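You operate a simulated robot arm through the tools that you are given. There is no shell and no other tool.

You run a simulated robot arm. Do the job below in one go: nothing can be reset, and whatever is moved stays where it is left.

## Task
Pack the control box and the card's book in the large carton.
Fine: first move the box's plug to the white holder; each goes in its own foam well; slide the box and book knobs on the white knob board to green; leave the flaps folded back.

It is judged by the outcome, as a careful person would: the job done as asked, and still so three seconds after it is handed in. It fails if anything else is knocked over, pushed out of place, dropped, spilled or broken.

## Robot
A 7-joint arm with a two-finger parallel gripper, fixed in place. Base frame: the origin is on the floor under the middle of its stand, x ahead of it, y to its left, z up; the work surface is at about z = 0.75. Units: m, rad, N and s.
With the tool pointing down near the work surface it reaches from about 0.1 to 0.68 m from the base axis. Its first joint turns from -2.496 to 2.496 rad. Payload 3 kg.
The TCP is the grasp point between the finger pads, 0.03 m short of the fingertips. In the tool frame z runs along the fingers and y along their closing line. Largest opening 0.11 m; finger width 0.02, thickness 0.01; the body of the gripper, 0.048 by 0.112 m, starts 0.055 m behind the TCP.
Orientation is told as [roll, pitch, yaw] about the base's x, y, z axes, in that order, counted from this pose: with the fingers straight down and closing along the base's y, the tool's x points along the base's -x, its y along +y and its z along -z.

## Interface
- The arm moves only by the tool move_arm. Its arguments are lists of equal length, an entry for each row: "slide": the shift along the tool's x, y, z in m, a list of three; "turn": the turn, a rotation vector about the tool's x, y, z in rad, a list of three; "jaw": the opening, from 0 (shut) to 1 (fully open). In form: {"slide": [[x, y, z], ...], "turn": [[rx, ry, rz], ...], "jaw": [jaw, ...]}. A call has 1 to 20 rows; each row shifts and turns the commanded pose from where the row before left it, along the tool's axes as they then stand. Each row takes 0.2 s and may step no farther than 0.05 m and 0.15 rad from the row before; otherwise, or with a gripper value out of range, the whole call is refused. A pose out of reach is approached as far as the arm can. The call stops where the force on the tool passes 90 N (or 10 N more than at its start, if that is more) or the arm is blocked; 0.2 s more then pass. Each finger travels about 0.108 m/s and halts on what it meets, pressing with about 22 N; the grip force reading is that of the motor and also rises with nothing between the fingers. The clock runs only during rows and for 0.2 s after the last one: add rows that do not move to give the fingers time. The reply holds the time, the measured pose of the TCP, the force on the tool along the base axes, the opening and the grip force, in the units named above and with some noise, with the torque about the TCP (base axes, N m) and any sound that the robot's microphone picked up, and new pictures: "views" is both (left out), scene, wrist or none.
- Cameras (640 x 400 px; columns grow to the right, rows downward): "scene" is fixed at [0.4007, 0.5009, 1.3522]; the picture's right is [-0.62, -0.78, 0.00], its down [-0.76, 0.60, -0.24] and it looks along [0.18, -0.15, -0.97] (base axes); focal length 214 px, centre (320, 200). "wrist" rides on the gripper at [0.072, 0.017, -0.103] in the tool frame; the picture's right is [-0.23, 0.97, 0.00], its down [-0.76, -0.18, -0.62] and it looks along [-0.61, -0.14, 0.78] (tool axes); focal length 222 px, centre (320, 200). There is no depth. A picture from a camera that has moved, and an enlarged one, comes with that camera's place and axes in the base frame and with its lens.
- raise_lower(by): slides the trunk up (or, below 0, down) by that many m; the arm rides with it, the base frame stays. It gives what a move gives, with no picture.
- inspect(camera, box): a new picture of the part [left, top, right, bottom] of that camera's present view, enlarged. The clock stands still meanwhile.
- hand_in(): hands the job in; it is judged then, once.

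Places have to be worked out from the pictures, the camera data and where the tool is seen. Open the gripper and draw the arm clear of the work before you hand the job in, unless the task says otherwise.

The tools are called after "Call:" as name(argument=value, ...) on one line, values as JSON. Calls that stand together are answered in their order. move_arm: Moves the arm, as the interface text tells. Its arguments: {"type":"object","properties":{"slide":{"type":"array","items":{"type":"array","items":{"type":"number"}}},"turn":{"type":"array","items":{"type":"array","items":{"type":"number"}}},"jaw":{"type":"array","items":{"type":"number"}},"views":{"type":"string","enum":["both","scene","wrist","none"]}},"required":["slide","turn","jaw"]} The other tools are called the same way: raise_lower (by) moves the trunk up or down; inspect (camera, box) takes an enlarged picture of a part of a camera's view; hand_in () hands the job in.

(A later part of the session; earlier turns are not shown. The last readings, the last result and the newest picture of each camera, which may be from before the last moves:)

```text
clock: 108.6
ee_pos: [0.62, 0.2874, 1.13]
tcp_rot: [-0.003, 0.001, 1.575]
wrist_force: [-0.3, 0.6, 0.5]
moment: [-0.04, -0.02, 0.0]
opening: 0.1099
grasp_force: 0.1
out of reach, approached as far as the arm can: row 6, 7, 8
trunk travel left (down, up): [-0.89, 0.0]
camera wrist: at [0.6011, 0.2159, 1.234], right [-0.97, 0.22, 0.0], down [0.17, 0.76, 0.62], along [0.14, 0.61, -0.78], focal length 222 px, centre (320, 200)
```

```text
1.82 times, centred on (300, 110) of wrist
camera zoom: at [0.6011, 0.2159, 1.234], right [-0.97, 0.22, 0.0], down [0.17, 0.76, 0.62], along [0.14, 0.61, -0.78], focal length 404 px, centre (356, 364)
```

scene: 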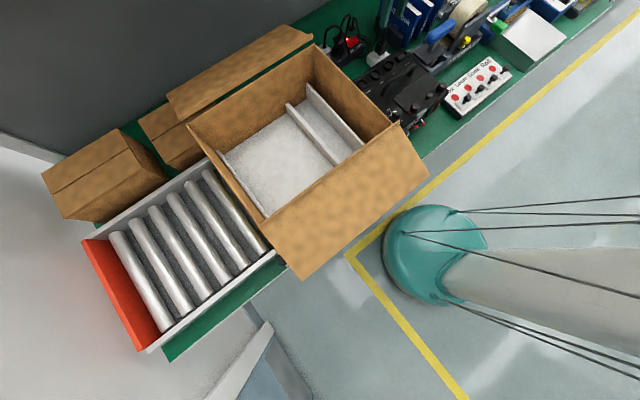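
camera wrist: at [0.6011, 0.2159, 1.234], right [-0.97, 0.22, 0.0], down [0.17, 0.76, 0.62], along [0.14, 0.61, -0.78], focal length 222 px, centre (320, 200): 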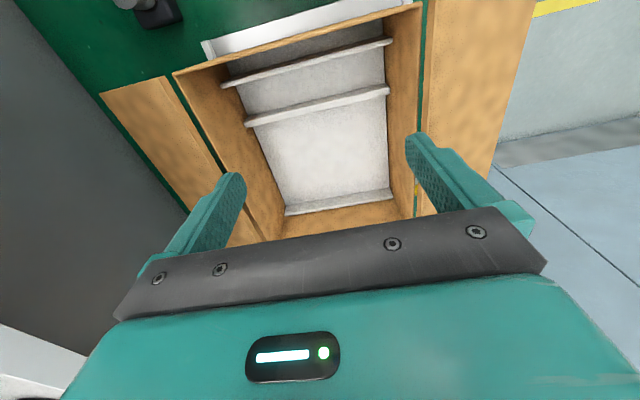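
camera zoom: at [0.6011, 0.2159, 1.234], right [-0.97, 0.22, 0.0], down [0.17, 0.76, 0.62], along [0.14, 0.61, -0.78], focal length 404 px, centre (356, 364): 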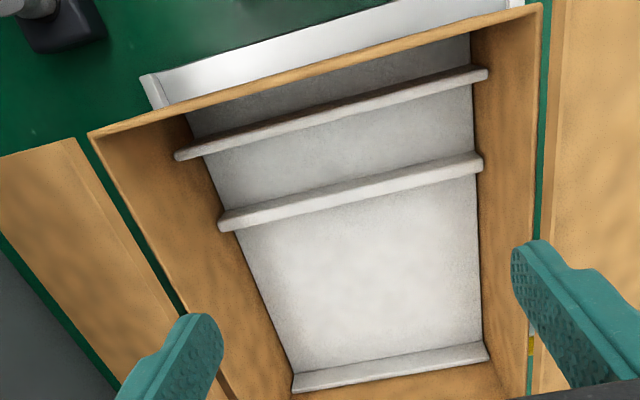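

An excellent view: two taller foam dividers and a low plank at the left end. I zoom in to measure the wells precisely.

Call:
inspect(camera="wrist", box=[200, 0, 320, 120])

Call:
inspect(camera="wrist", box=[310, 0, 430, 120])

Call:
inspect(camera="wrist", box=[240, 130, 430, 240])

```text
3.33 times, centred on (260, 60) of wrist
camera zoom: at [0.6011, 0.2159, 1.234], right [-0.97, 0.22, 0.0], down [0.17, 0.76, 0.62], along [0.14, 0.61, -0.78], focal length 740 px, centre (520, 667)
```

zoom: 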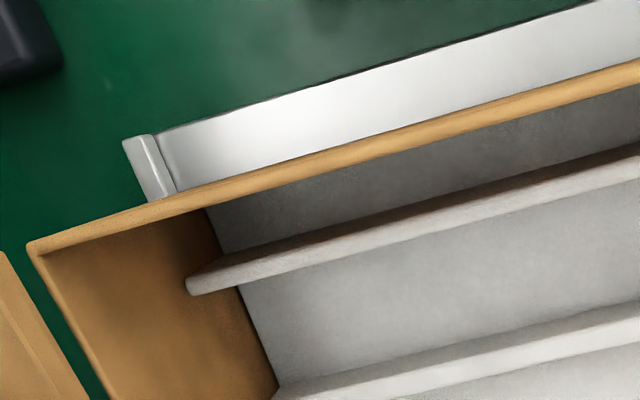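

```text
3.33 times, centred on (370, 60) of wrist
camera zoom: at [0.6011, 0.2159, 1.234], right [-0.97, 0.22, 0.0], down [0.17, 0.76, 0.62], along [0.14, 0.61, -0.78], focal length 740 px, centre (153, 667)
```

zoom: 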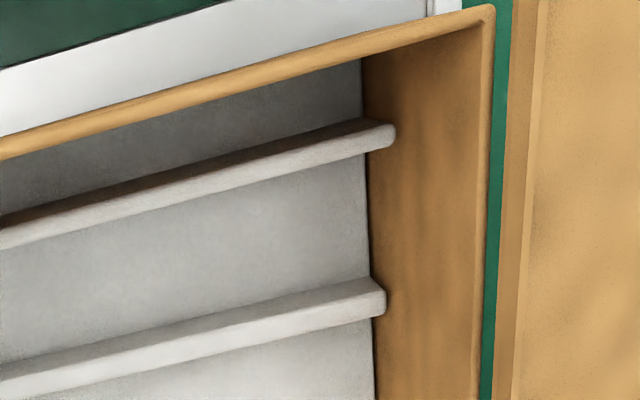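

```text
3.37 times, centred on (335, 185) of wrist
camera zoom: at [0.6011, 0.2159, 1.234], right [-0.97, 0.22, 0.0], down [0.17, 0.76, 0.62], along [0.14, 0.61, -0.78], focal length 748 px, centre (270, 250)
```

zoom: 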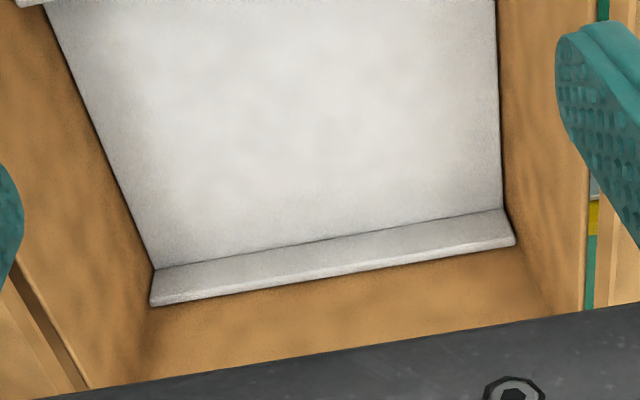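

Now I have the carton geometry: floor z≈0.81, big well y 0.333–0.548, x 0.51–0.766; a narrow 26 mm slot between the right wall (y 0.228) and the taller divider (y 0.2535–0.262) which suits the upright book. I test, unloaded, that I can reach the box's drop position (0.65, 0.44) at this height.

Call:
move_arm(slide=[[-0.038, -0.0075, 0], [-0.038, -0.0075, 0], [-0.038, -0.0075, 0], [-0.038, -0.0075, 0]], turn=[[0, 0, 0], [0, 0, 0], [0, 0, 0], [0, 0, 0]], jaw=[1, 1, 1, 1], views="wrist")

```text
clock: 109.6
ee_pos: [0.6083, 0.3078, 1.1344]
tcp_rot: [-0.002, 0.002, 1.575]
wrist_force: [0.0, -0.1, 0.1]
moment: [-0.02, -0.02, -0.02]
opening: 0.1101
grasp_force: 0.1
out of reach, approached as far as the arm can: row 1, 2, 3, 4
trunk travel left (down, up): [-0.89, 0.0]
camera wrist: at [0.5896, 0.2351, 1.2372], right [-0.98, 0.22, 0.0], down [0.17, 0.76, 0.62], along [0.14, 0.61, -0.78], focal length 222 px, centre (320, 200)
```

wrist: 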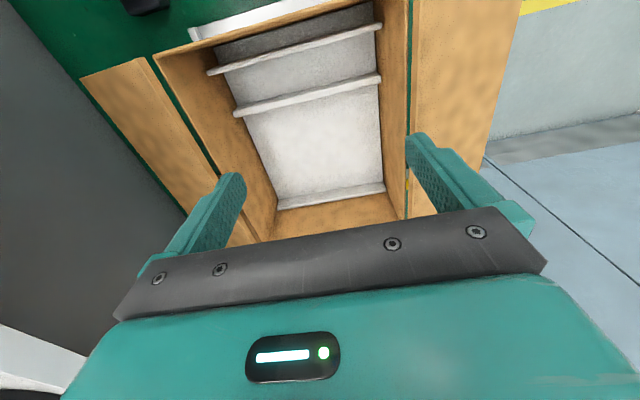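

The arm stops at radius ≈0.683 here even though 0.767 was fine straight ahead, so it's probably a posture limit. I try going down a bit and then outward.

Call:
move_arm(slide=[[0, 0, 0.03], [0, 0, 0.02], [-0.02, -0.02, 0], [-0.02, -0.02, 0]], turn=[[0, 0, 0], [0, 0, 0], [0, 0, 0], [0, 0, 0]], jaw=[1, 1, 1, 1], views="none")

```text
clock: 110.6
ee_pos: [0.6018, 0.3015, 1.0862]
tcp_rot: [0.001, -0.001, 1.578]
wrist_force: [0.8, 0.1, 0.0]
moment: [0.01, 0.0, -0.01]
opening: 0.11
grasp_force: 0.0
out of reach, approached as far as the arm can: row 1, 2, 3, 4
trunk travel left (down, up): [-0.89, 0.0]
```

Going down shrinks the reach further here, so this is an extension limit caused by a twisted wrist posture after the many yaw turns. I unwind the yaw to about the arm's own azimuth and test the outward reach again.

Call:
move_arm(slide=[[0, 0, 0], [0, 0, 0], [0, 0, 0], [0, 0, 0], [0, 0, 0], [0, 0, 0], [0, 0, 0], [0, 0, 0]], turn=[[0, 0, 0.138], [0, 0, 0.138], [0, 0, 0.138], [0, 0, 0.138], [0, 0, 0.138], [0, 0, 0.138], [0, 0, 0.138], [0, 0, 0.138]], jaw=[1, 1, 1, 1, 1, 1, 1, 1], views="none")

Call:
move_arm(slide=[[-0.04, 0, -0.01], [-0.04, 0, -0.01], [-0.03, 0, -0.01]], turn=[[0, 0, 0], [0, 0, 0], [0, 0, 0]], jaw=[1, 1, 1], views="none")

```text
clock: 112.4
ee_pos: [0.6022, 0.3007, 1.0866]
tcp_rot: [-0.002, 0.0, 0.469]
wrist_force: [-0.5, -0.8, -0.1]
moment: [-0.01, 0.01, -0.01]
opening: 0.1099
grasp_force: 0.1
trunk travel left (down, up): [-0.89, 0.0]
```

```text
clock: 113.2
ee_pos: [0.6054, 0.3004, 1.0939]
tcp_rot: [-0.003, 0.001, 0.471]
wrist_force: [0.5, -0.3, 0.5]
moment: [0.03, 0.02, 0.01]
opening: 0.1097
grasp_force: 0.0
out of reach, approached as far as the arm can: row 1, 2, 3
trunk travel left (down, up): [-0.89, 0.0]
```

Yaw makes no difference. Let me look at the scene camera to see how the forearm and wrist are actually posed here.

Call:
move_arm(slide=[[0, 0, 0]], turn=[[0, 0, 0]], jaw=[1], views="scene")

```text
clock: 113.6
ee_pos: [0.6059, 0.2985, 1.0934]
tcp_rot: [-0.001, 0.0, 0.473]
wrist_force: [0.0, -0.1, -0.1]
moment: [-0.03, 0.02, -0.01]
opening: 0.1101
grasp_force: 0.1
trunk travel left (down, up): [-0.89, 0.0]
```

scene: 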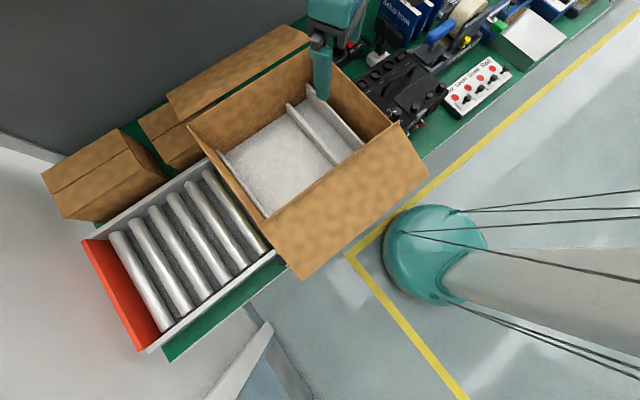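

Call:
inspect(camera="scene", box=[270, 0, 400, 100])

```text
4.00 times, centred on (335, 50) of scene
camera zoom: at [0.4007, 0.5009, 1.3522], right [-0.62, -0.78, 0.0], down [-0.76, 0.6, -0.24], along [0.18, -0.15, -0.97], focal length 858 px, centre (260, 800)
```

zoom: 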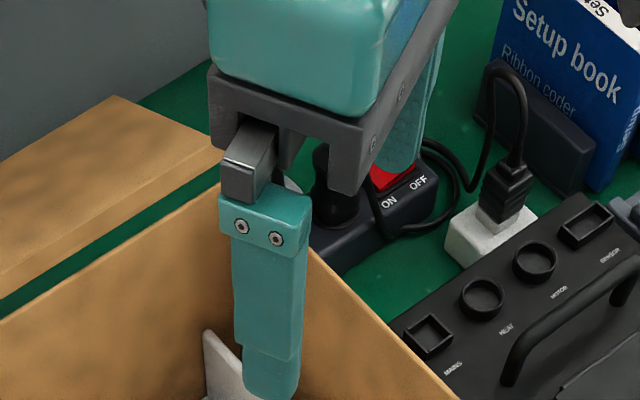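

I can't see the forearm. I try re-posturing: retract radially to a small radius, then extend outward along the same azimuth.

Call:
move_arm(slide=[[0.04, 0, 0.01], [0.04, 0, 0.01], [0.04, 0, 0.01], [0.04, 0, 0.01], [0.04, 0, 0.01], [0.04, 0, 0.01], [0.04, 0, 0.01], [0.03, 0, 0.01]], turn=[[0, 0, 0], [0, 0, 0], [0, 0, 0], [0, 0, 0], [0, 0, 0], [0, 0, 0], [0, 0, 0], [0, 0, 0]], jaw=[1, 1, 1, 1, 1, 1, 1, 1], views="none")

Call:
move_arm(slide=[[-0.035, 0.01, -0.01], [-0.035, 0.01, -0.01], [-0.035, 0.01, -0.01], [-0.035, 0.01, -0.01], [-0.035, 0.01, -0.01], [-0.035, 0.01, -0.01], [-0.035, 0.01, -0.01], [-0.035, 0.01, -0.01], [-0.035, 0.01, -0.01], [-0.035, 0.01, -0.01]], turn=[[0, 0, 0], [0, 0, 0], [0, 0, 0], [0, 0, 0], [0, 0, 0], [0, 0, 0], [0, 0, 0], [0, 0, 0], [0, 0, 0], [0, 0, 0]], jaw=[1, 1, 1, 1, 1, 1, 1, 1, 1, 1], views="none")

```text
clock: 115.4
ee_pos: [0.3322, 0.156, 1.0141]
tcp_rot: [-0.002, -0.001, 0.471]
wrist_force: [0.2, 0.1, -0.5]
moment: [0.03, 0.0, 0.01]
opening: 0.1101
grasp_force: 0.1
trunk travel left (down, up): [-0.89, 0.0]
```

```text
clock: 117.6
ee_pos: [0.5466, 0.3575, 1.0974]
tcp_rot: [0.0, 0.0, 0.471]
wrist_force: [-0.7, 0.1, 1.1]
moment: [-0.03, -0.03, 0.01]
opening: 0.11
grasp_force: 0.0
out of reach, approached as far as the arm can: row 9, 10
trunk travel left (down, up): [-0.89, 0.0]
```

The limit seems to depend on azimuth. I test whether it creeps outward when pushed gently many times here.

Call:
move_arm(slide=[[-0.008, 0.004, -0.002], [-0.008, 0.004, -0.002], [-0.008, 0.004, -0.002], [-0.008, 0.004, -0.002], [-0.008, 0.004, -0.002], [-0.008, 0.004, -0.002], [-0.008, 0.004, -0.002], [-0.008, 0.004, -0.002], [-0.008, 0.004, -0.002], [-0.008, 0.004, -0.002], [-0.008, 0.004, -0.002], [-0.008, 0.004, -0.002]], turn=[[0, 0, 0], [0, 0, 0], [0, 0, 0], [0, 0, 0], [0, 0, 0], [0, 0, 0], [0, 0, 0], [0, 0, 0], [0, 0, 0], [0, 0, 0], [0, 0, 0], [0, 0, 0]], jaw=[1, 1, 1, 1, 1, 1, 1, 1, 1, 1, 1, 1], views="none")

```text
clock: 120.2
ee_pos: [0.5452, 0.3583, 1.1108]
tcp_rot: [-0.001, 0.0, 0.471]
wrist_force: [0.3, 0.9, -0.1]
moment: [-0.01, -0.02, -0.01]
opening: 0.1102
grasp_force: 0.2
out of reach, approached as far as the arm can: row 1, 2, 3, 4, 5, 6, 7, 8, 9, 10, 11, 12
trunk travel left (down, up): [-0.89, 0.0]
```

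Call:
move_arm(slide=[[0, 0, -0.03], [0, 0, -0.03], [0, 0, -0.03], [-0.03, 0.015, 0], [-0.03, 0.015, 0]], turn=[[0, 0, 0], [0, 0, 0], [0, 0, 0], [0, 0, 0], [0, 0, 0]], jaw=[1, 1, 1, 1, 1], views="none")

```text
clock: 121.4
ee_pos: [0.5502, 0.3638, 1.1995]
tcp_rot: [0.0, 0.0, 0.472]
wrist_force: [0.1, -0.5, -0.6]
moment: [0.01, 0.02, 0.01]
opening: 0.1099
grasp_force: 0.1
out of reach, approached as far as the arm can: row 4, 5
trunk travel left (down, up): [-0.89, 0.0]
```

Height doesn't help much either. I test whether tilting the tool about the handle axis (fingers pointing forward) makes the drop position reachable: yaw back to 90°, tilt 0.5 rad and move outward.

Call:
move_arm(slide=[[0, 0, 0], [0, 0, 0], [0, 0, 0], [0, 0, 0], [0, 0, 0], [0, 0, 0], [0, 0, 0], [0, 0, 0]], turn=[[0, 0, -0.1374], [0, 0, -0.1374], [0, 0, -0.1374], [0, 0, -0.1374], [0, 0, -0.1374], [0, 0, -0.1374], [0, 0, -0.1374], [0, 0, -0.1374]], jaw=[1, 1, 1, 1, 1, 1, 1, 1], views="none")

Call:
move_arm(slide=[[0, -0.02, 0], [0, -0.02, 0], [0, -0.02, 0], [0, -0.02, 0]], turn=[[0.125, 0, 0], [0.125, 0, 0], [0.125, 0, 0], [0.125, 0, 0]], jaw=[1, 1, 1, 1], views="none")

Call:
move_arm(slide=[[-0.04, 0, 0], [-0.04, 0, 0], [-0.04, 0, 0]], turn=[[0, 0, 0], [0, 0, 0], [0, 0, 0]], jaw=[1, 1, 1], views="none")

```text
clock: 123.2
ee_pos: [0.5504, 0.3651, 1.201]
tcp_rot: [-0.001, 0.0, 1.571]
wrist_force: [-0.8, -0.7, 0.9]
moment: [0.0, 0.0, -0.01]
opening: 0.1099
grasp_force: 0.1
trunk travel left (down, up): [-0.89, 0.0]
```

```text
clock: 124.2
ee_pos: [0.6262, 0.3663, 1.2141]
tcp_rot: [-0.504, -0.001, 1.57]
wrist_force: [-0.4, 0.1, 0.7]
moment: [0.0, -0.02, 0.02]
opening: 0.1101
grasp_force: 0.1
trunk travel left (down, up): [-0.89, 0.0]
```

```text
clock: 125.0
ee_pos: [0.6152, 0.3998, 1.2171]
tcp_rot: [-0.501, 0.002, 1.569]
wrist_force: [-1.0, -0.7, 0.5]
moment: [-0.03, 0.01, -0.03]
opening: 0.1098
grasp_force: 0.0
out of reach, approached as far as the arm can: row 1, 2, 3
trunk travel left (down, up): [-0.89, 0.0]
```

With 0.5 rad of tilt the reach grew by about 7 cm. All the limits measured fit a shoulder sitting near y≈−0.25, so a diagonal tilt (pointing away from the shoulder, toward +x+y) should be the most effective. I try a diagonal tilt of 0.7 rad.

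Call:
move_arm(slide=[[0.02, 0.015, 0], [0.02, 0.015, 0], [0.02, 0.015, 0], [0.02, 0.015, 0]], turn=[[-0.125, 0, 0], [-0.125, 0, 0], [-0.125, 0, 0], [-0.125, 0, 0]], jaw=[1, 1, 1, 1], views="none")

Call:
move_arm(slide=[[0, 0, 0], [0, 0, 0], [-0.01, -0.01, 0], [-0.01, -0.01, 0], [-0.01, -0.01, 0]], turn=[[0.0976, -0.1004, 0], [0.0976, -0.1004, 0], [0.0976, -0.1004, 0], [0.0976, -0.1004, 0], [0.0976, -0.1004, 0]], jaw=[1, 1, 1, 1, 1], views="none")

```text
clock: 126.0
ee_pos: [0.5583, 0.3158, 1.1995]
tcp_rot: [0.003, 0.0, 1.572]
wrist_force: [0.6, -0.3, -0.8]
moment: [0.0, -0.02, -0.04]
opening: 0.1101
grasp_force: 0.1
trunk travel left (down, up): [-0.89, 0.0]
```

```text
clock: 127.2
ee_pos: [0.5879, 0.346, 1.2152]
tcp_rot: [-0.532, -0.479, 1.704]
wrist_force: [0.3, 0.0, 1.0]
moment: [0.01, -0.02, -0.02]
opening: 0.1098
grasp_force: 0.1
trunk travel left (down, up): [-0.89, 0.0]
```

Diagonal tilt 0.7 reached without complaint. Now outward and down toward the drop point (0.64, 0.44).

Call:
move_arm(slide=[[-0.0167, -0.0038, 0.0341], [-0.0167, -0.0038, 0.0341], [-0.0167, -0.0038, 0.0341]], turn=[[0, 0, 0], [0, 0, 0], [0, 0, 0]], jaw=[1, 1, 1], views="wrist")

```text
clock: 128.0
ee_pos: [0.637, 0.4353, 1.1668]
tcp_rot: [-0.53, -0.478, 1.701]
wrist_force: [-0.5, 0.8, -0.1]
moment: [-0.03, -0.01, -0.04]
opening: 0.1101
grasp_force: 0.0
trunk travel left (down, up): [-0.89, 0.0]
camera wrist: at [0.5833, 0.3268, 1.2045], right [-0.89, 0.32, -0.33], down [-0.21, 0.36, 0.91], along [0.41, 0.88, -0.26], focal length 222 px, centre (320, 200)
```

wrist: 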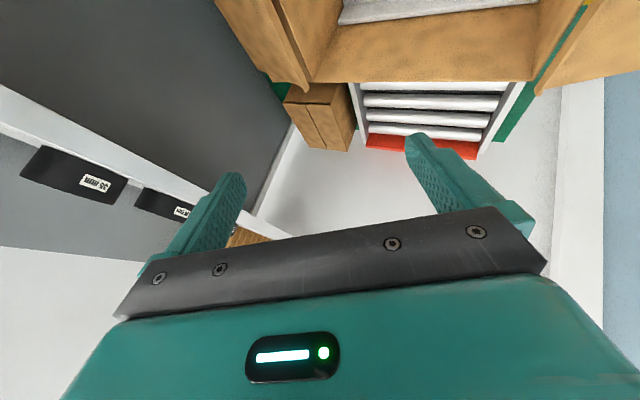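

That point is reached cleanly with the diagonal tilt. I check it also works 6 cm lower and slightly further out.

Call:
move_arm(slide=[[0.0128, 0.0105, 0.026], [0.0128, 0.0105, 0.026], [-0.004, -0.0083, 0.0112]], turn=[[0, 0, 0], [0, 0, 0], [0, 0, 0]], jaw=[1, 1, 1], views="none")

```text
clock: 128.8
ee_pos: [0.6564, 0.4439, 1.1034]
tcp_rot: [-0.535, -0.479, 1.702]
wrist_force: [-0.5, 0.3, -0.5]
moment: [-0.02, 0.0, 0.0]
opening: 0.11
grasp_force: 0.0
trunk travel left (down, up): [-0.89, 0.0]
```

Reached without any limit. So the box will be carried with this tilted grip. I now go to the box handle with the same orientation, at z≈1.05.

Call:
move_arm(slide=[[0.0403, 0.0029, -0.0188], [0.0403, 0.0029, -0.0188], [0.0403, 0.0029, -0.0188], [0.0403, 0.0029, -0.0188], [0.0403, 0.0029, -0.0188], [0.0403, 0.0029, -0.0188], [0.0403, 0.0029, -0.0188], [0.0403, 0.0029, -0.0188], [0.0403, 0.0029, -0.0188]], turn=[[0, 0, 0], [0, 0, 0], [0, 0, 0], [0, 0, 0], [0, 0, 0], [0, 0, 0], [0, 0, 0], [0, 0, 0], [0, 0, 0]], jaw=[1, 1, 1, 1, 1, 1, 1, 1, 1], views="both")

```text
clock: 130.8
ee_pos: [0.5994, 0.0531, 1.0543]
tcp_rot: [-0.531, -0.481, 1.704]
wrist_force: [-0.5, -0.5, 0.6]
moment: [0.02, 0.0, -0.02]
opening: 0.1099
grasp_force: 0.1
trunk travel left (down, up): [-0.89, 0.0]
camera wrist: at [0.5451, -0.056, 1.0907], right [-0.89, 0.31, -0.33], down [-0.21, 0.36, 0.91], along [0.41, 0.88, -0.25], focal length 222 px, centre (320, 200)
```

scene: 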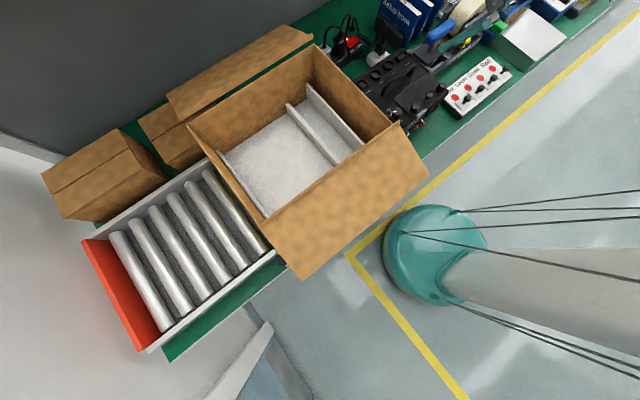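
wrist: 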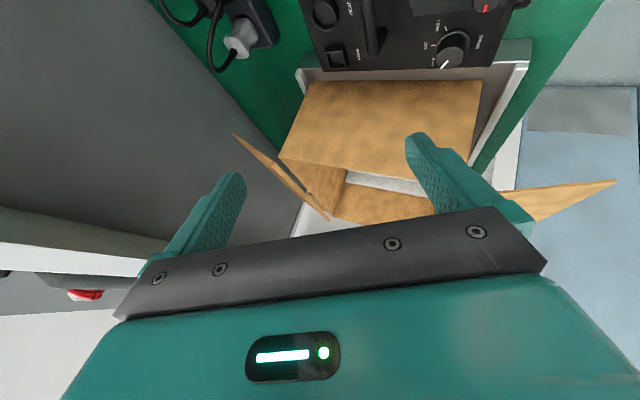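

All is undisturbed. I zoom on the handle from here and from the scene camera to refine its position.

Call:
inspect(camera="wrist", box=[280, 0, 520, 90])

Call:
inspect(camera="scene", box=[350, 40, 450, 130])

```text
2.67 times, centred on (400, 45) of wrist
camera zoom: at [0.5451, -0.056, 1.0907], right [-0.89, 0.31, -0.33], down [-0.21, 0.36, 0.91], along [0.41, 0.88, -0.25], focal length 592 px, centre (107, 613)
```

zoom: 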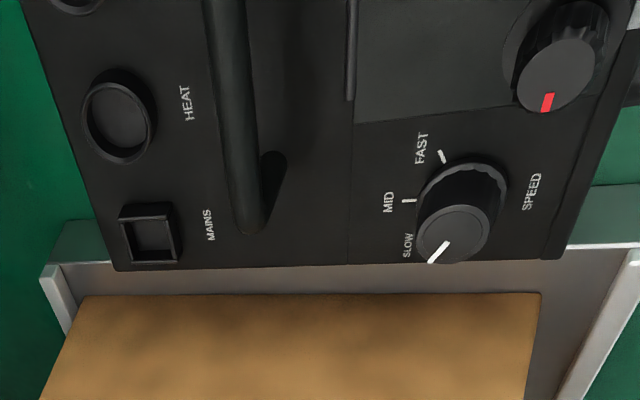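

```text
4.44 times, centred on (400, 85) of scene
camera zoom: at [0.4007, 0.5009, 1.3522], right [-0.62, -0.78, 0.0], down [-0.76, 0.6, -0.24], along [0.18, -0.15, -0.97], focal length 953 px, centre (-36, 711)
```

zoom: 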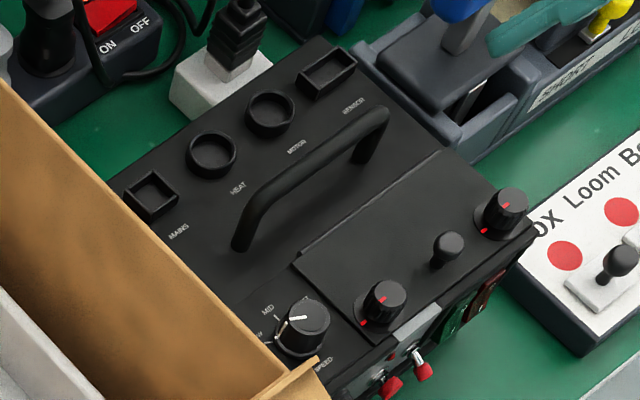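

The handle bar runs along y from about 0.006 to 0.104 at x≈0.6235, z≈0.877. I go to a pre-grasp point 8 cm back along the tool axis with the jaw at 31 mm.

Call:
move_arm(slide=[[0.0275, 0.0192, 0.0171], [0.0275, 0.0192, 0.0171], [0.0275, 0.0192, 0.0171], [0, 0, 0]], turn=[[0, 0, 0], [0, 0, 0], [0, 0, 0], [0, 0, 0]], jaw=[0.7, 0.4, 0.29, 0.29], views="both")

Call:
inspect(camera="wrist", box=[240, 0, 440, 220])

Call:
inspect(camera="scene", box=[350, 40, 450, 130])

```text
clock: 131.8
ee_pos: [0.581, 0.0121, 0.9472]
tcp_rot: [-0.53, -0.481, 1.704]
wrist_force: [0.0, 0.4, 0.0]
moment: [-0.02, -0.01, 0.02]
opening: 0.0319
grasp_force: 0.1
trunk travel left (down, up): [-0.89, 0.0]
camera wrist: at [0.5272, -0.097, 0.985], right [-0.89, 0.31, -0.33], down [-0.21, 0.36, 0.91], along [0.41, 0.88, -0.25], focal length 222 px, centre (320, 200)
```

scene: 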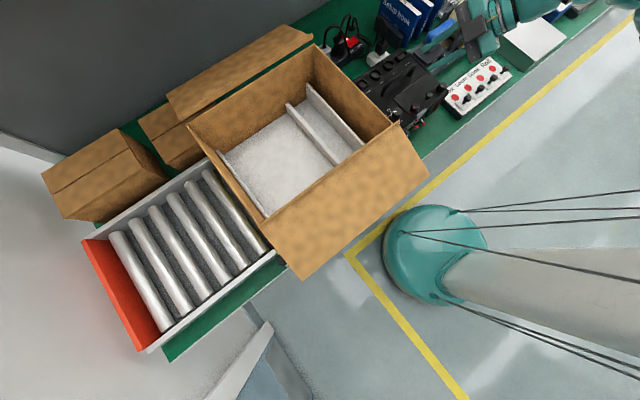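
wrist: 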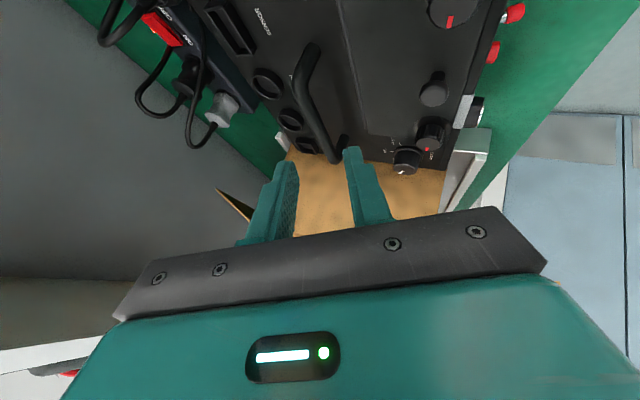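

```text
1.82 times, centred on (340, 110) of wrist
camera zoom: at [0.5272, -0.097, 0.985], right [-0.89, 0.31, -0.33], down [-0.21, 0.36, 0.91], along [0.41, 0.88, -0.25], focal length 404 px, centre (284, 364)
```

zoom: 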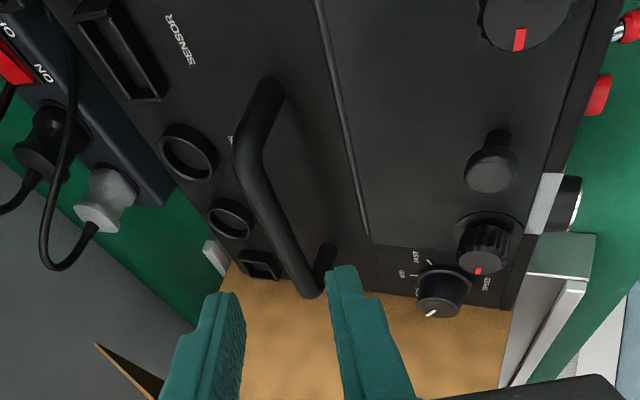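

```text
4.44 times, centred on (400, 85) of scene
camera zoom: at [0.4007, 0.5009, 1.3522], right [-0.62, -0.78, 0.0], down [-0.76, 0.6, -0.24], along [0.18, -0.15, -0.97], focal length 953 px, centre (-36, 711)
```

zoom: 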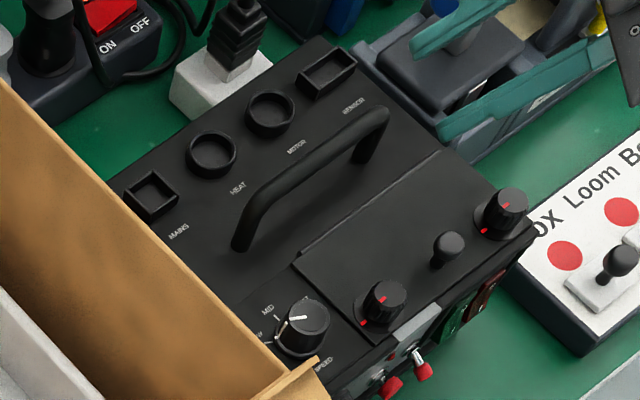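

The tool axis passes right through the bar's middle. I advance 7 cm along the tool axis and check.

Call:
move_arm(slide=[[0, 0, 0.03], [0, 0, 0.025], [0, 0, 0.015]], turn=[[0, 0, 0], [0, 0, 0], [0, 0, 0]], jaw=[0.29, 0.29, 0.29], views="wrist")

Call:
inspect(camera="wrist", box=[240, 60, 440, 240])

Call:
inspect(camera="scene", box=[360, 40, 460, 130])

```text
clock: 132.6
ee_pos: [0.6135, 0.0444, 0.8957]
tcp_rot: [-0.532, -0.481, 1.702]
wrist_force: [1.1, 0.5, -0.6]
moment: [0.02, 0.02, 0.01]
opening: 0.0318
grasp_force: 0.0
trunk travel left (down, up): [-0.89, 0.0]
camera wrist: at [0.5604, -0.064, 0.9324], right [-0.89, 0.31, -0.33], down [-0.21, 0.36, 0.91], along [0.41, 0.88, -0.25], focal length 222 px, centre (320, 200)
```

wrist: 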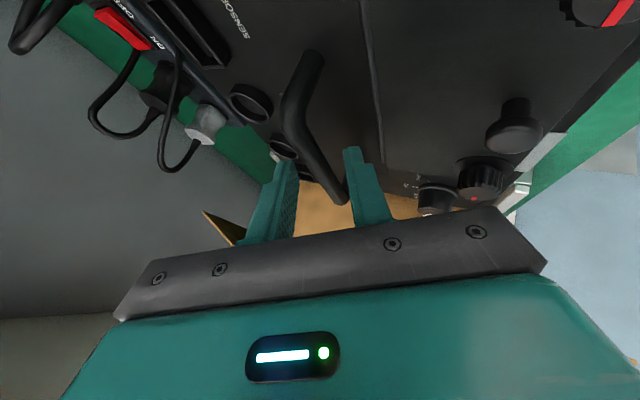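

```text
2.22 times, centred on (340, 150) of wrist
camera zoom: at [0.5604, -0.064, 0.9324], right [-0.89, 0.31, -0.33], down [-0.21, 0.36, 0.91], along [0.41, 0.88, -0.25], focal length 494 px, centre (276, 311)
```

zoom: 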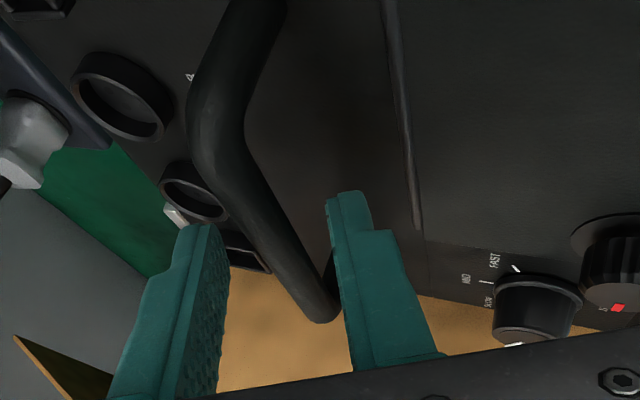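

```text
4.44 times, centred on (410, 85) of scene
camera zoom: at [0.4007, 0.5009, 1.3522], right [-0.62, -0.78, 0.0], down [-0.76, 0.6, -0.24], along [0.18, -0.15, -0.97], focal length 953 px, centre (-80, 711)
```

zoom: 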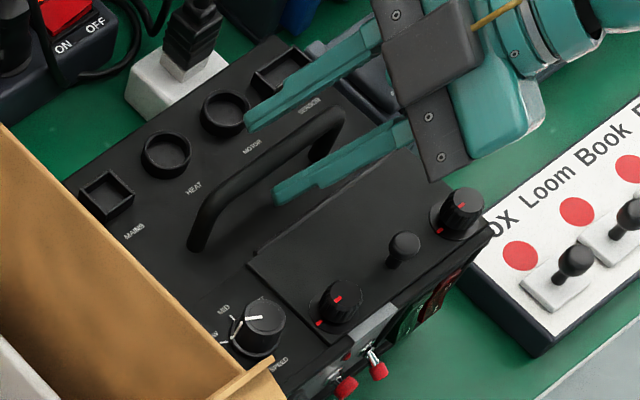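

The fingers straddle the bar nicely. I advance 7 mm more and close.

Call:
move_arm(slide=[[0, 0, 0.007], [0, 0, 0], [0, 0, 0], [0, 0, 0], [0, 0, 0]], turn=[[0, 0, 0], [0, 0, 0], [0, 0, 0], [0, 0, 0], [0, 0, 0]], jaw=[0.29, 0.15, 0, 0, 0], views="wrist")

Call:
inspect(camera="wrist", box=[240, 60, 440, 240])

Call:
inspect(camera="scene", box=[360, 40, 460, 130])

```text
clock: 133.8
ee_pos: [0.6173, 0.0466, 0.889]
tcp_rot: [-0.529, -0.478, 1.703]
wrist_force: [-0.2, 1.0, -0.1]
moment: [-0.24, 0.03, 0.53]
opening: 0.0143
grasp_force: 21.6
trunk travel left (down, up): [-0.89, 0.0]
camera wrist: at [0.5624, -0.0616, 0.9265], right [-0.89, 0.31, -0.33], down [-0.21, 0.36, 0.91], along [0.41, 0.88, -0.26], focal length 222 px, centre (320, 200)
```

wrist: 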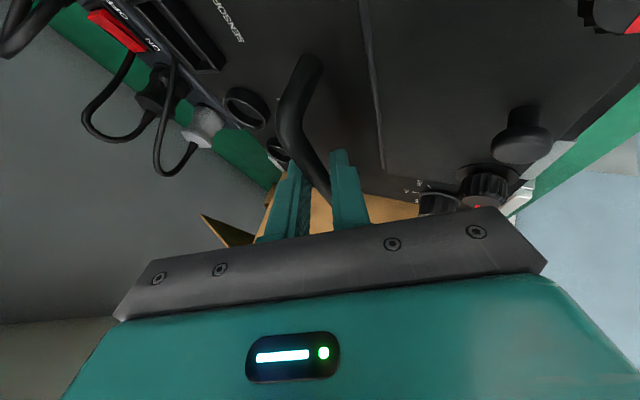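

```text
2.22 times, centred on (340, 150) of wrist
camera zoom: at [0.5624, -0.0616, 0.9265], right [-0.89, 0.31, -0.33], down [-0.21, 0.36, 0.91], along [0.41, 0.88, -0.26], focal length 494 px, centre (276, 311)
```

zoom: 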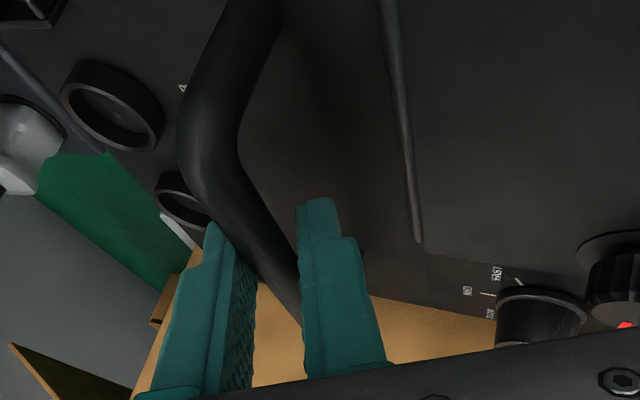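

```text
4.44 times, centred on (410, 85) of scene
camera zoom: at [0.4007, 0.5009, 1.3522], right [-0.62, -0.78, 0.0], down [-0.76, 0.6, -0.24], along [0.18, -0.15, -0.97], focal length 953 px, centre (-80, 711)
```

zoom: 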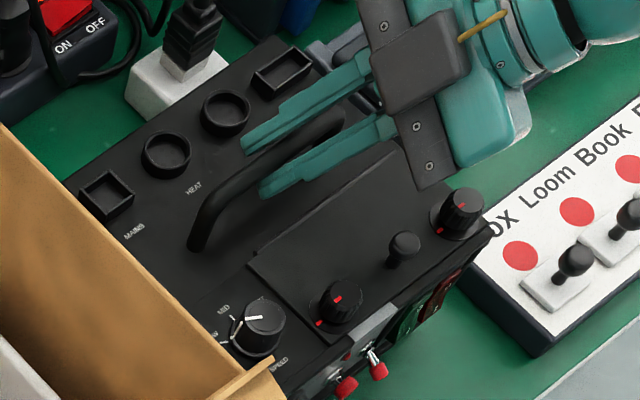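

Gripped, but there's a yaw torque because the closing line is about 7° off perpendicular to the bar. I open slightly, turn the tool −0.133 rad about its own axis to square it, and close again.

Call:
move_arm(slide=[[0, 0, 0], [0, 0, 0], [0, 0, 0], [0, 0, 0], [0, 0, 0], [0, 0, 0]], turn=[[0, 0, 0], [0, 0, -0.067], [0, 0, -0.066], [0, 0, 0], [0, 0, 0], [0, 0, 0]], jaw=[0.24, 0.24, 0.24, 0.1, 0, 0], views="wrist")

```text
clock: 135.2
ee_pos: [0.6174, 0.0465, 0.8897]
tcp_rot: [-0.586, -0.409, 1.827]
wrist_force: [-4.6, -2.5, -0.7]
moment: [-0.23, 0.1, 0.2]
opening: 0.0119
grasp_force: 22.3
trunk travel left (down, up): [-0.89, 0.0]
camera wrist: at [0.5708, -0.0654, 0.9309], right [-0.89, 0.2, -0.4], down [-0.3, 0.39, 0.87], along [0.33, 0.9, -0.29], focal length 222 px, centre (320, 200)
```

wrist: 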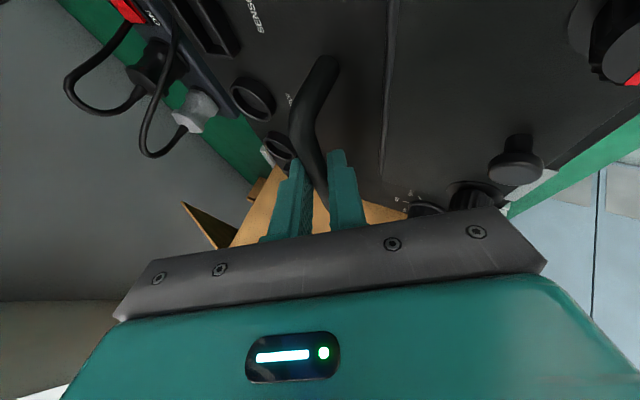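

Squared now (bar 12 mm, small torque). I lift 1.5 cm as a test and check the load.

Call:
move_arm(slide=[[-0.002, -0.0025, -0.0038], [-0.002, -0.0025, -0.0038], [-0.002, -0.0025, -0.0038], [0, 0, 0]], turn=[[0, 0, 0], [0, 0, 0], [0, 0, 0], [0, 0, 0]], jaw=[0, 0, 0, 0], views="both")

Call:
inspect(camera="scene", box=[350, 30, 470, 140])

```text
clock: 136.2
ee_pos: [0.619, 0.0462, 0.9035]
tcp_rot: [-0.582, -0.408, 1.828]
wrist_force: [-0.2, 0.2, -18.2]
moment: [-0.17, 0.05, 0.0]
opening: 0.0118
grasp_force: 21.8
trunk travel left (down, up): [-0.89, 0.0]
camera wrist: at [0.5722, -0.0654, 0.9448], right [-0.89, 0.2, -0.4], down [-0.3, 0.39, 0.87], along [0.33, 0.9, -0.29], focal length 222 px, centre (320, 200)
```

scene: 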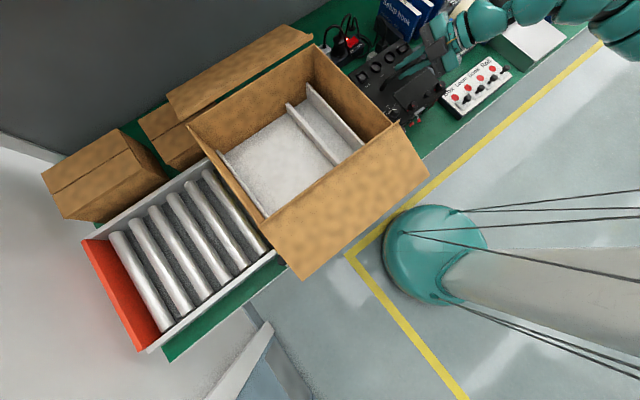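
wrist: 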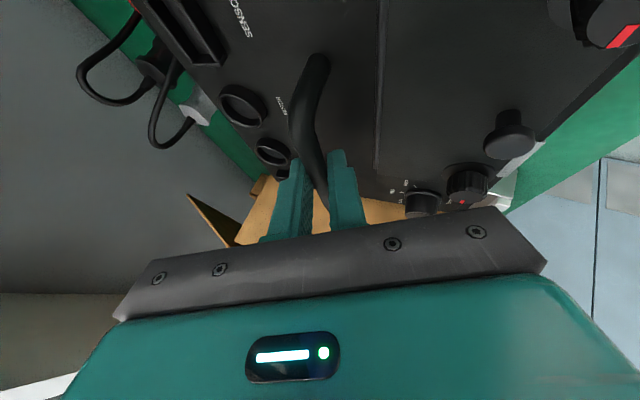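

```text
3.64 times, centred on (410, 85) of scene
camera zoom: at [0.4007, 0.5009, 1.3522], right [-0.62, -0.78, 0.0], down [-0.76, 0.6, -0.24], along [0.18, -0.15, -0.97], focal length 780 px, centre (-7, 618)
```

zoom: 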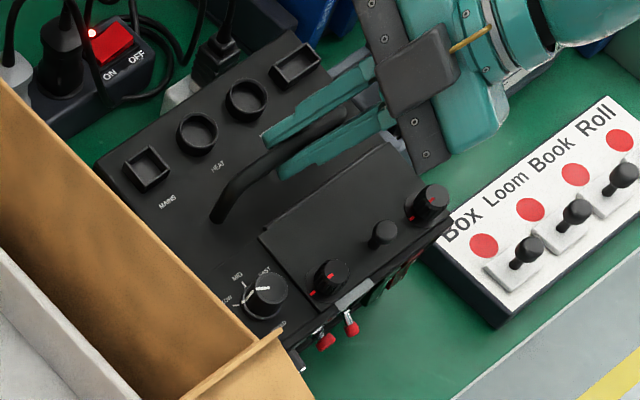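

The load is about 18 N (1.9 kg) and the grip holds. I continue lifting straight up in stages.

Call:
move_arm(slide=[[-0.0099, -0.0127, -0.0191], [-0.0099, -0.0127, -0.0191], [-0.0099, -0.0127, -0.0191]], turn=[[0, 0, 0], [0, 0, 0], [0, 0, 0]], jaw=[0, 0, 0], views="scene")

Call:
inspect(camera="scene", box=[330, 20, 470, 150])

Call:
inspect(camera="wrist", box=[160, 0, 560, 240])

```text
clock: 137.0
ee_pos: [0.6167, 0.0469, 0.9777]
tcp_rot: [-0.584, -0.407, 1.827]
wrist_force: [-0.7, 0.1, -18.3]
moment: [-0.21, 0.14, 0.05]
opening: 0.0114
grasp_force: 21.8
trunk travel left (down, up): [-0.89, 0.0]
```

scene: 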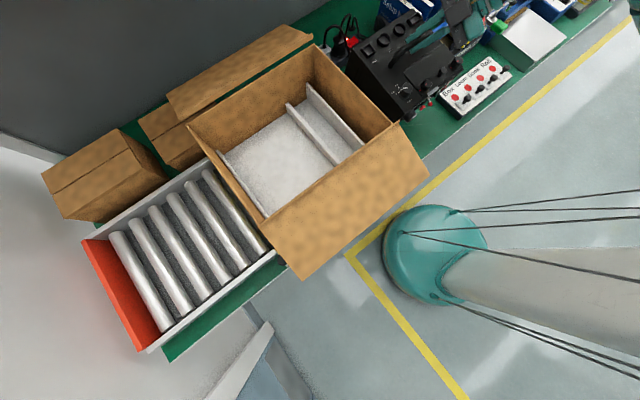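

```text
3.08 times, centred on (400, 85) of scene
camera zoom: at [0.4007, 0.5009, 1.3522], right [-0.62, -0.78, 0.0], down [-0.76, 0.6, -0.24], along [0.18, -0.15, -0.97], focal length 660 px, centre (74, 554)
```

zoom: 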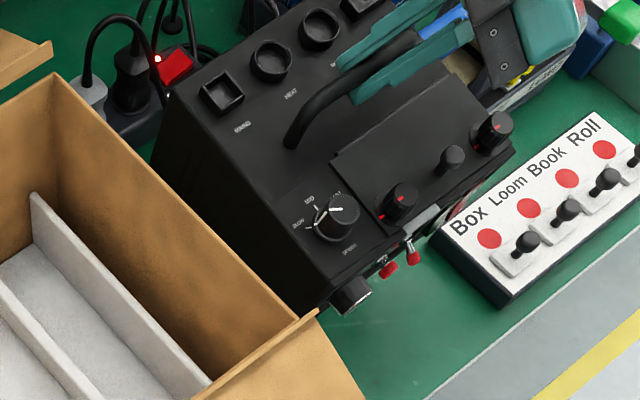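

```text
1.60 times, centred on (360, 120) of wrist
camera zoom: at [0.5718, -0.0651, 1.0195], right [-0.89, 0.2, -0.4], down [-0.3, 0.39, 0.87], along [0.33, 0.9, -0.29], focal length 355 px, centre (256, 328)
```

zoom: 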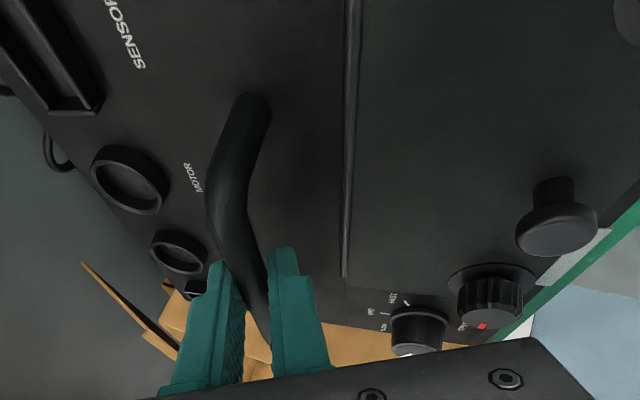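

The box hangs nearly level. I continue up to about z 1.13.

Call:
move_arm(slide=[[-0.0099, -0.0127, -0.0191], [-0.0099, -0.0127, -0.0191], [-0.0099, -0.0127, -0.0191], [-0.0099, -0.0127, -0.0191], [-0.0099, -0.0127, -0.0191], [-0.0099, -0.0127, -0.0191]], turn=[[0, 0, 0], [0, 0, 0], [0, 0, 0], [0, 0, 0], [0, 0, 0], [0, 0, 0]], jaw=[0, 0, 0, 0, 0, 0], views="scene")

Call:
inspect(camera="scene", box=[310, 0, 470, 150])

```text
clock: 138.4
ee_pos: [0.6169, 0.0468, 1.1284]
tcp_rot: [-0.584, -0.408, 1.829]
wrist_force: [-0.9, -0.4, -17.6]
moment: [-0.2, 0.11, -0.03]
opening: 0.0116
grasp_force: 22.2
trunk travel left (down, up): [-0.89, 0.0]
```

scene: 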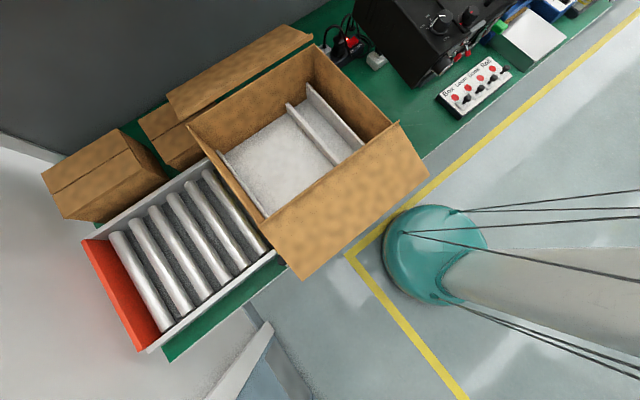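

```text
2.67 times, centred on (390, 75) of scene
camera zoom: at [0.4007, 0.5009, 1.3522], right [-0.62, -0.78, 0.0], down [-0.76, 0.6, -0.24], along [0.18, -0.15, -0.97], focal length 572 px, centre (133, 533)
```

zoom: 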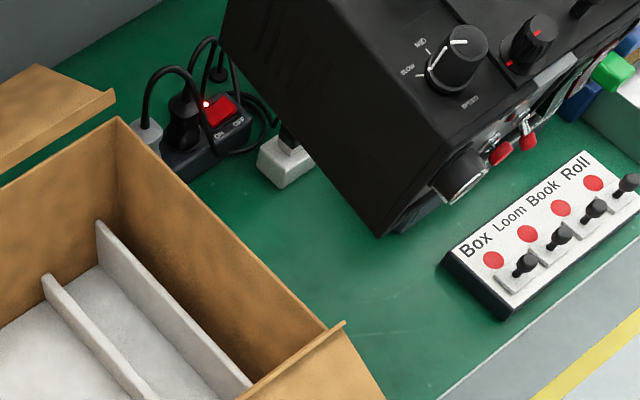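

Box bottom is at about z 0.985, clear of the carton rim (0.955). I carry it over the carton wall toward the big well, in two stages.

Call:
move_arm(slide=[[-0.0119, -0.0013, 0.0069], [-0.0237, -0.0025, 0.0138], [-0.0237, -0.0025, 0.0138], [-0.0237, -0.0025, 0.0138], [-0.0237, -0.0025, 0.0138], [-0.0237, -0.0025, 0.0138], [-0.0237, -0.0025, 0.0138]], turn=[[0, 0, 0], [0, 0, 0], [0, 0, 0], [0, 0, 0], [0, 0, 0], [0, 0, 0], [0, 0, 0]], jaw=[0, 0, 0, 0, 0, 0, 0], views="scene")

```text
clock: 140.0
ee_pos: [0.6371, 0.2255, 1.1279]
tcp_rot: [-0.581, -0.406, 1.826]
wrist_force: [0.5, -0.2, -17.7]
moment: [-0.21, 0.11, -0.01]
opening: 0.0118
grasp_force: 21.7
trunk travel left (down, up): [-0.89, 0.0]
```

scene: 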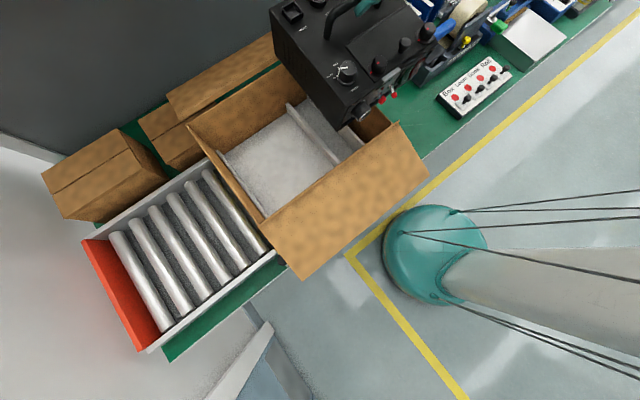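

Call:
move_arm(slide=[[-0.0255, -0.0026, 0.0146], [-0.0255, -0.0026, 0.0146], [-0.0255, -0.0026, 0.0146], [-0.0255, -0.0026, 0.0146], [-0.0255, -0.0026, 0.0146], [-0.0255, -0.0026, 0.0146], [-0.0255, -0.0026, 0.0146]], turn=[[0, 0, 0], [0, 0, 0], [0, 0, 0], [0, 0, 0], [0, 0, 0], [0, 0, 0], [0, 0, 0]], jaw=[0, 0, 0, 0, 0, 0, 0], views="both")

Call:
inspect(camera="scene", box=[180, 0, 440, 240])

```text
clock: 141.6
ee_pos: [0.6539, 0.4319, 1.1301]
tcp_rot: [-0.58, -0.404, 1.827]
wrist_force: [0.1, -1.1, -18.3]
moment: [-0.26, 0.15, 0.03]
opening: 0.0118
grasp_force: 22.0
trunk travel left (down, up): [-0.89, 0.0]
camera wrist: at [0.6091, 0.3201, 1.1724], right [-0.89, 0.2, -0.4], down [-0.3, 0.39, 0.87], along [0.33, 0.9, -0.29], focal length 222 px, centre (320, 200)
```

scene: 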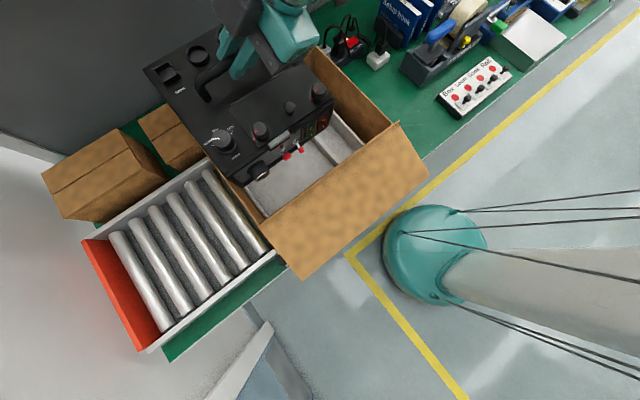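
wrist: 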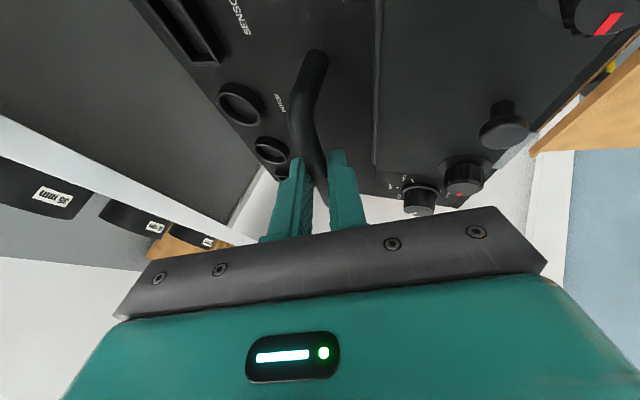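

```text
1.67 times, centred on (310, 120) of scene
camera zoom: at [0.4007, 0.5009, 1.3522], right [-0.62, -0.78, 0.0], down [-0.76, 0.6, -0.24], along [0.18, -0.15, -0.97], focal length 358 px, centre (337, 333)
```

zoom: 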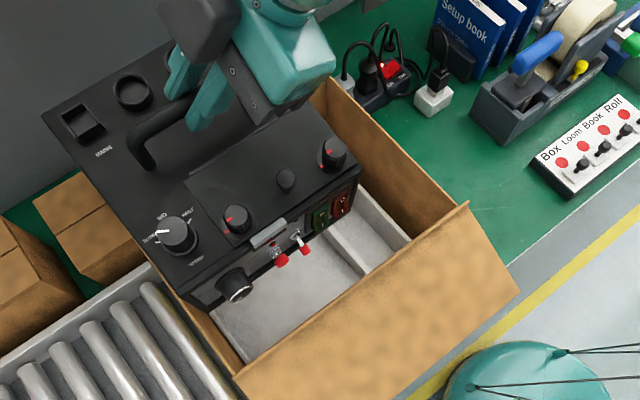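

The box is over the big well: computed edges y 0.343–0.540 and x 0.524–0.744, all inside. I lower it with the trunk 8 cm and check.

Call:
raise_lower(by=-0.08)

Call:
inspect(camera="scene", box=[180, 20, 420, 230])

Call:
inspect(camera="wrist", box=[100, 0, 640, 240])

```text
clock: 142.8
ee_pos: [0.6545, 0.4297, 1.0516]
tcp_rot: [-0.586, -0.409, 1.828]
wrist_force: [0.7, -0.2, -17.1]
moment: [-0.18, 0.14, 0.01]
opening: 0.0117
grasp_force: 22.4
trunk travel left (down, up): [-0.81, 0.08]
```

```text
1.90 times, centred on (300, 125) of scene
camera zoom: at [0.4007, 0.5009, 1.3522], right [-0.62, -0.78, 0.0], down [-0.76, 0.6, -0.24], along [0.18, -0.15, -0.97], focal length 408 px, centre (358, 343)
```

zoom: 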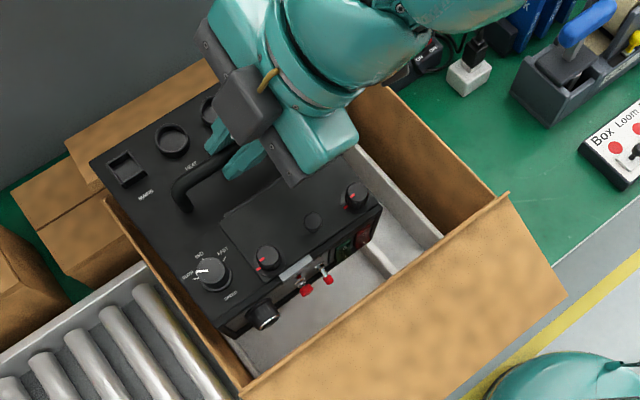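

```text
1.19 times, centred on (370, 120) of wrist
camera zoom: at [0.6093, 0.3187, 1.0935], right [-0.89, 0.2, -0.4], down [-0.3, 0.39, 0.87], along [0.33, 0.9, -0.29], focal length 263 px, centre (261, 295)
```

zoom: 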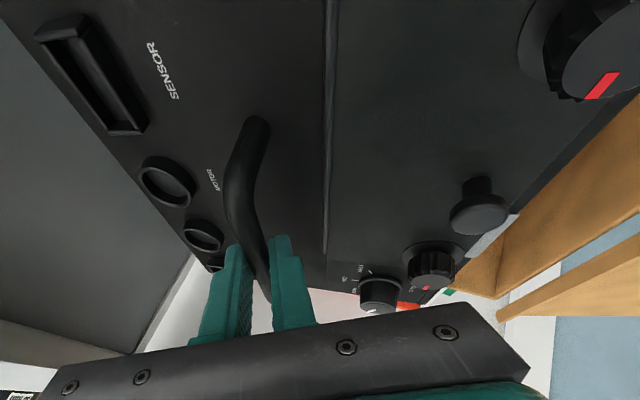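

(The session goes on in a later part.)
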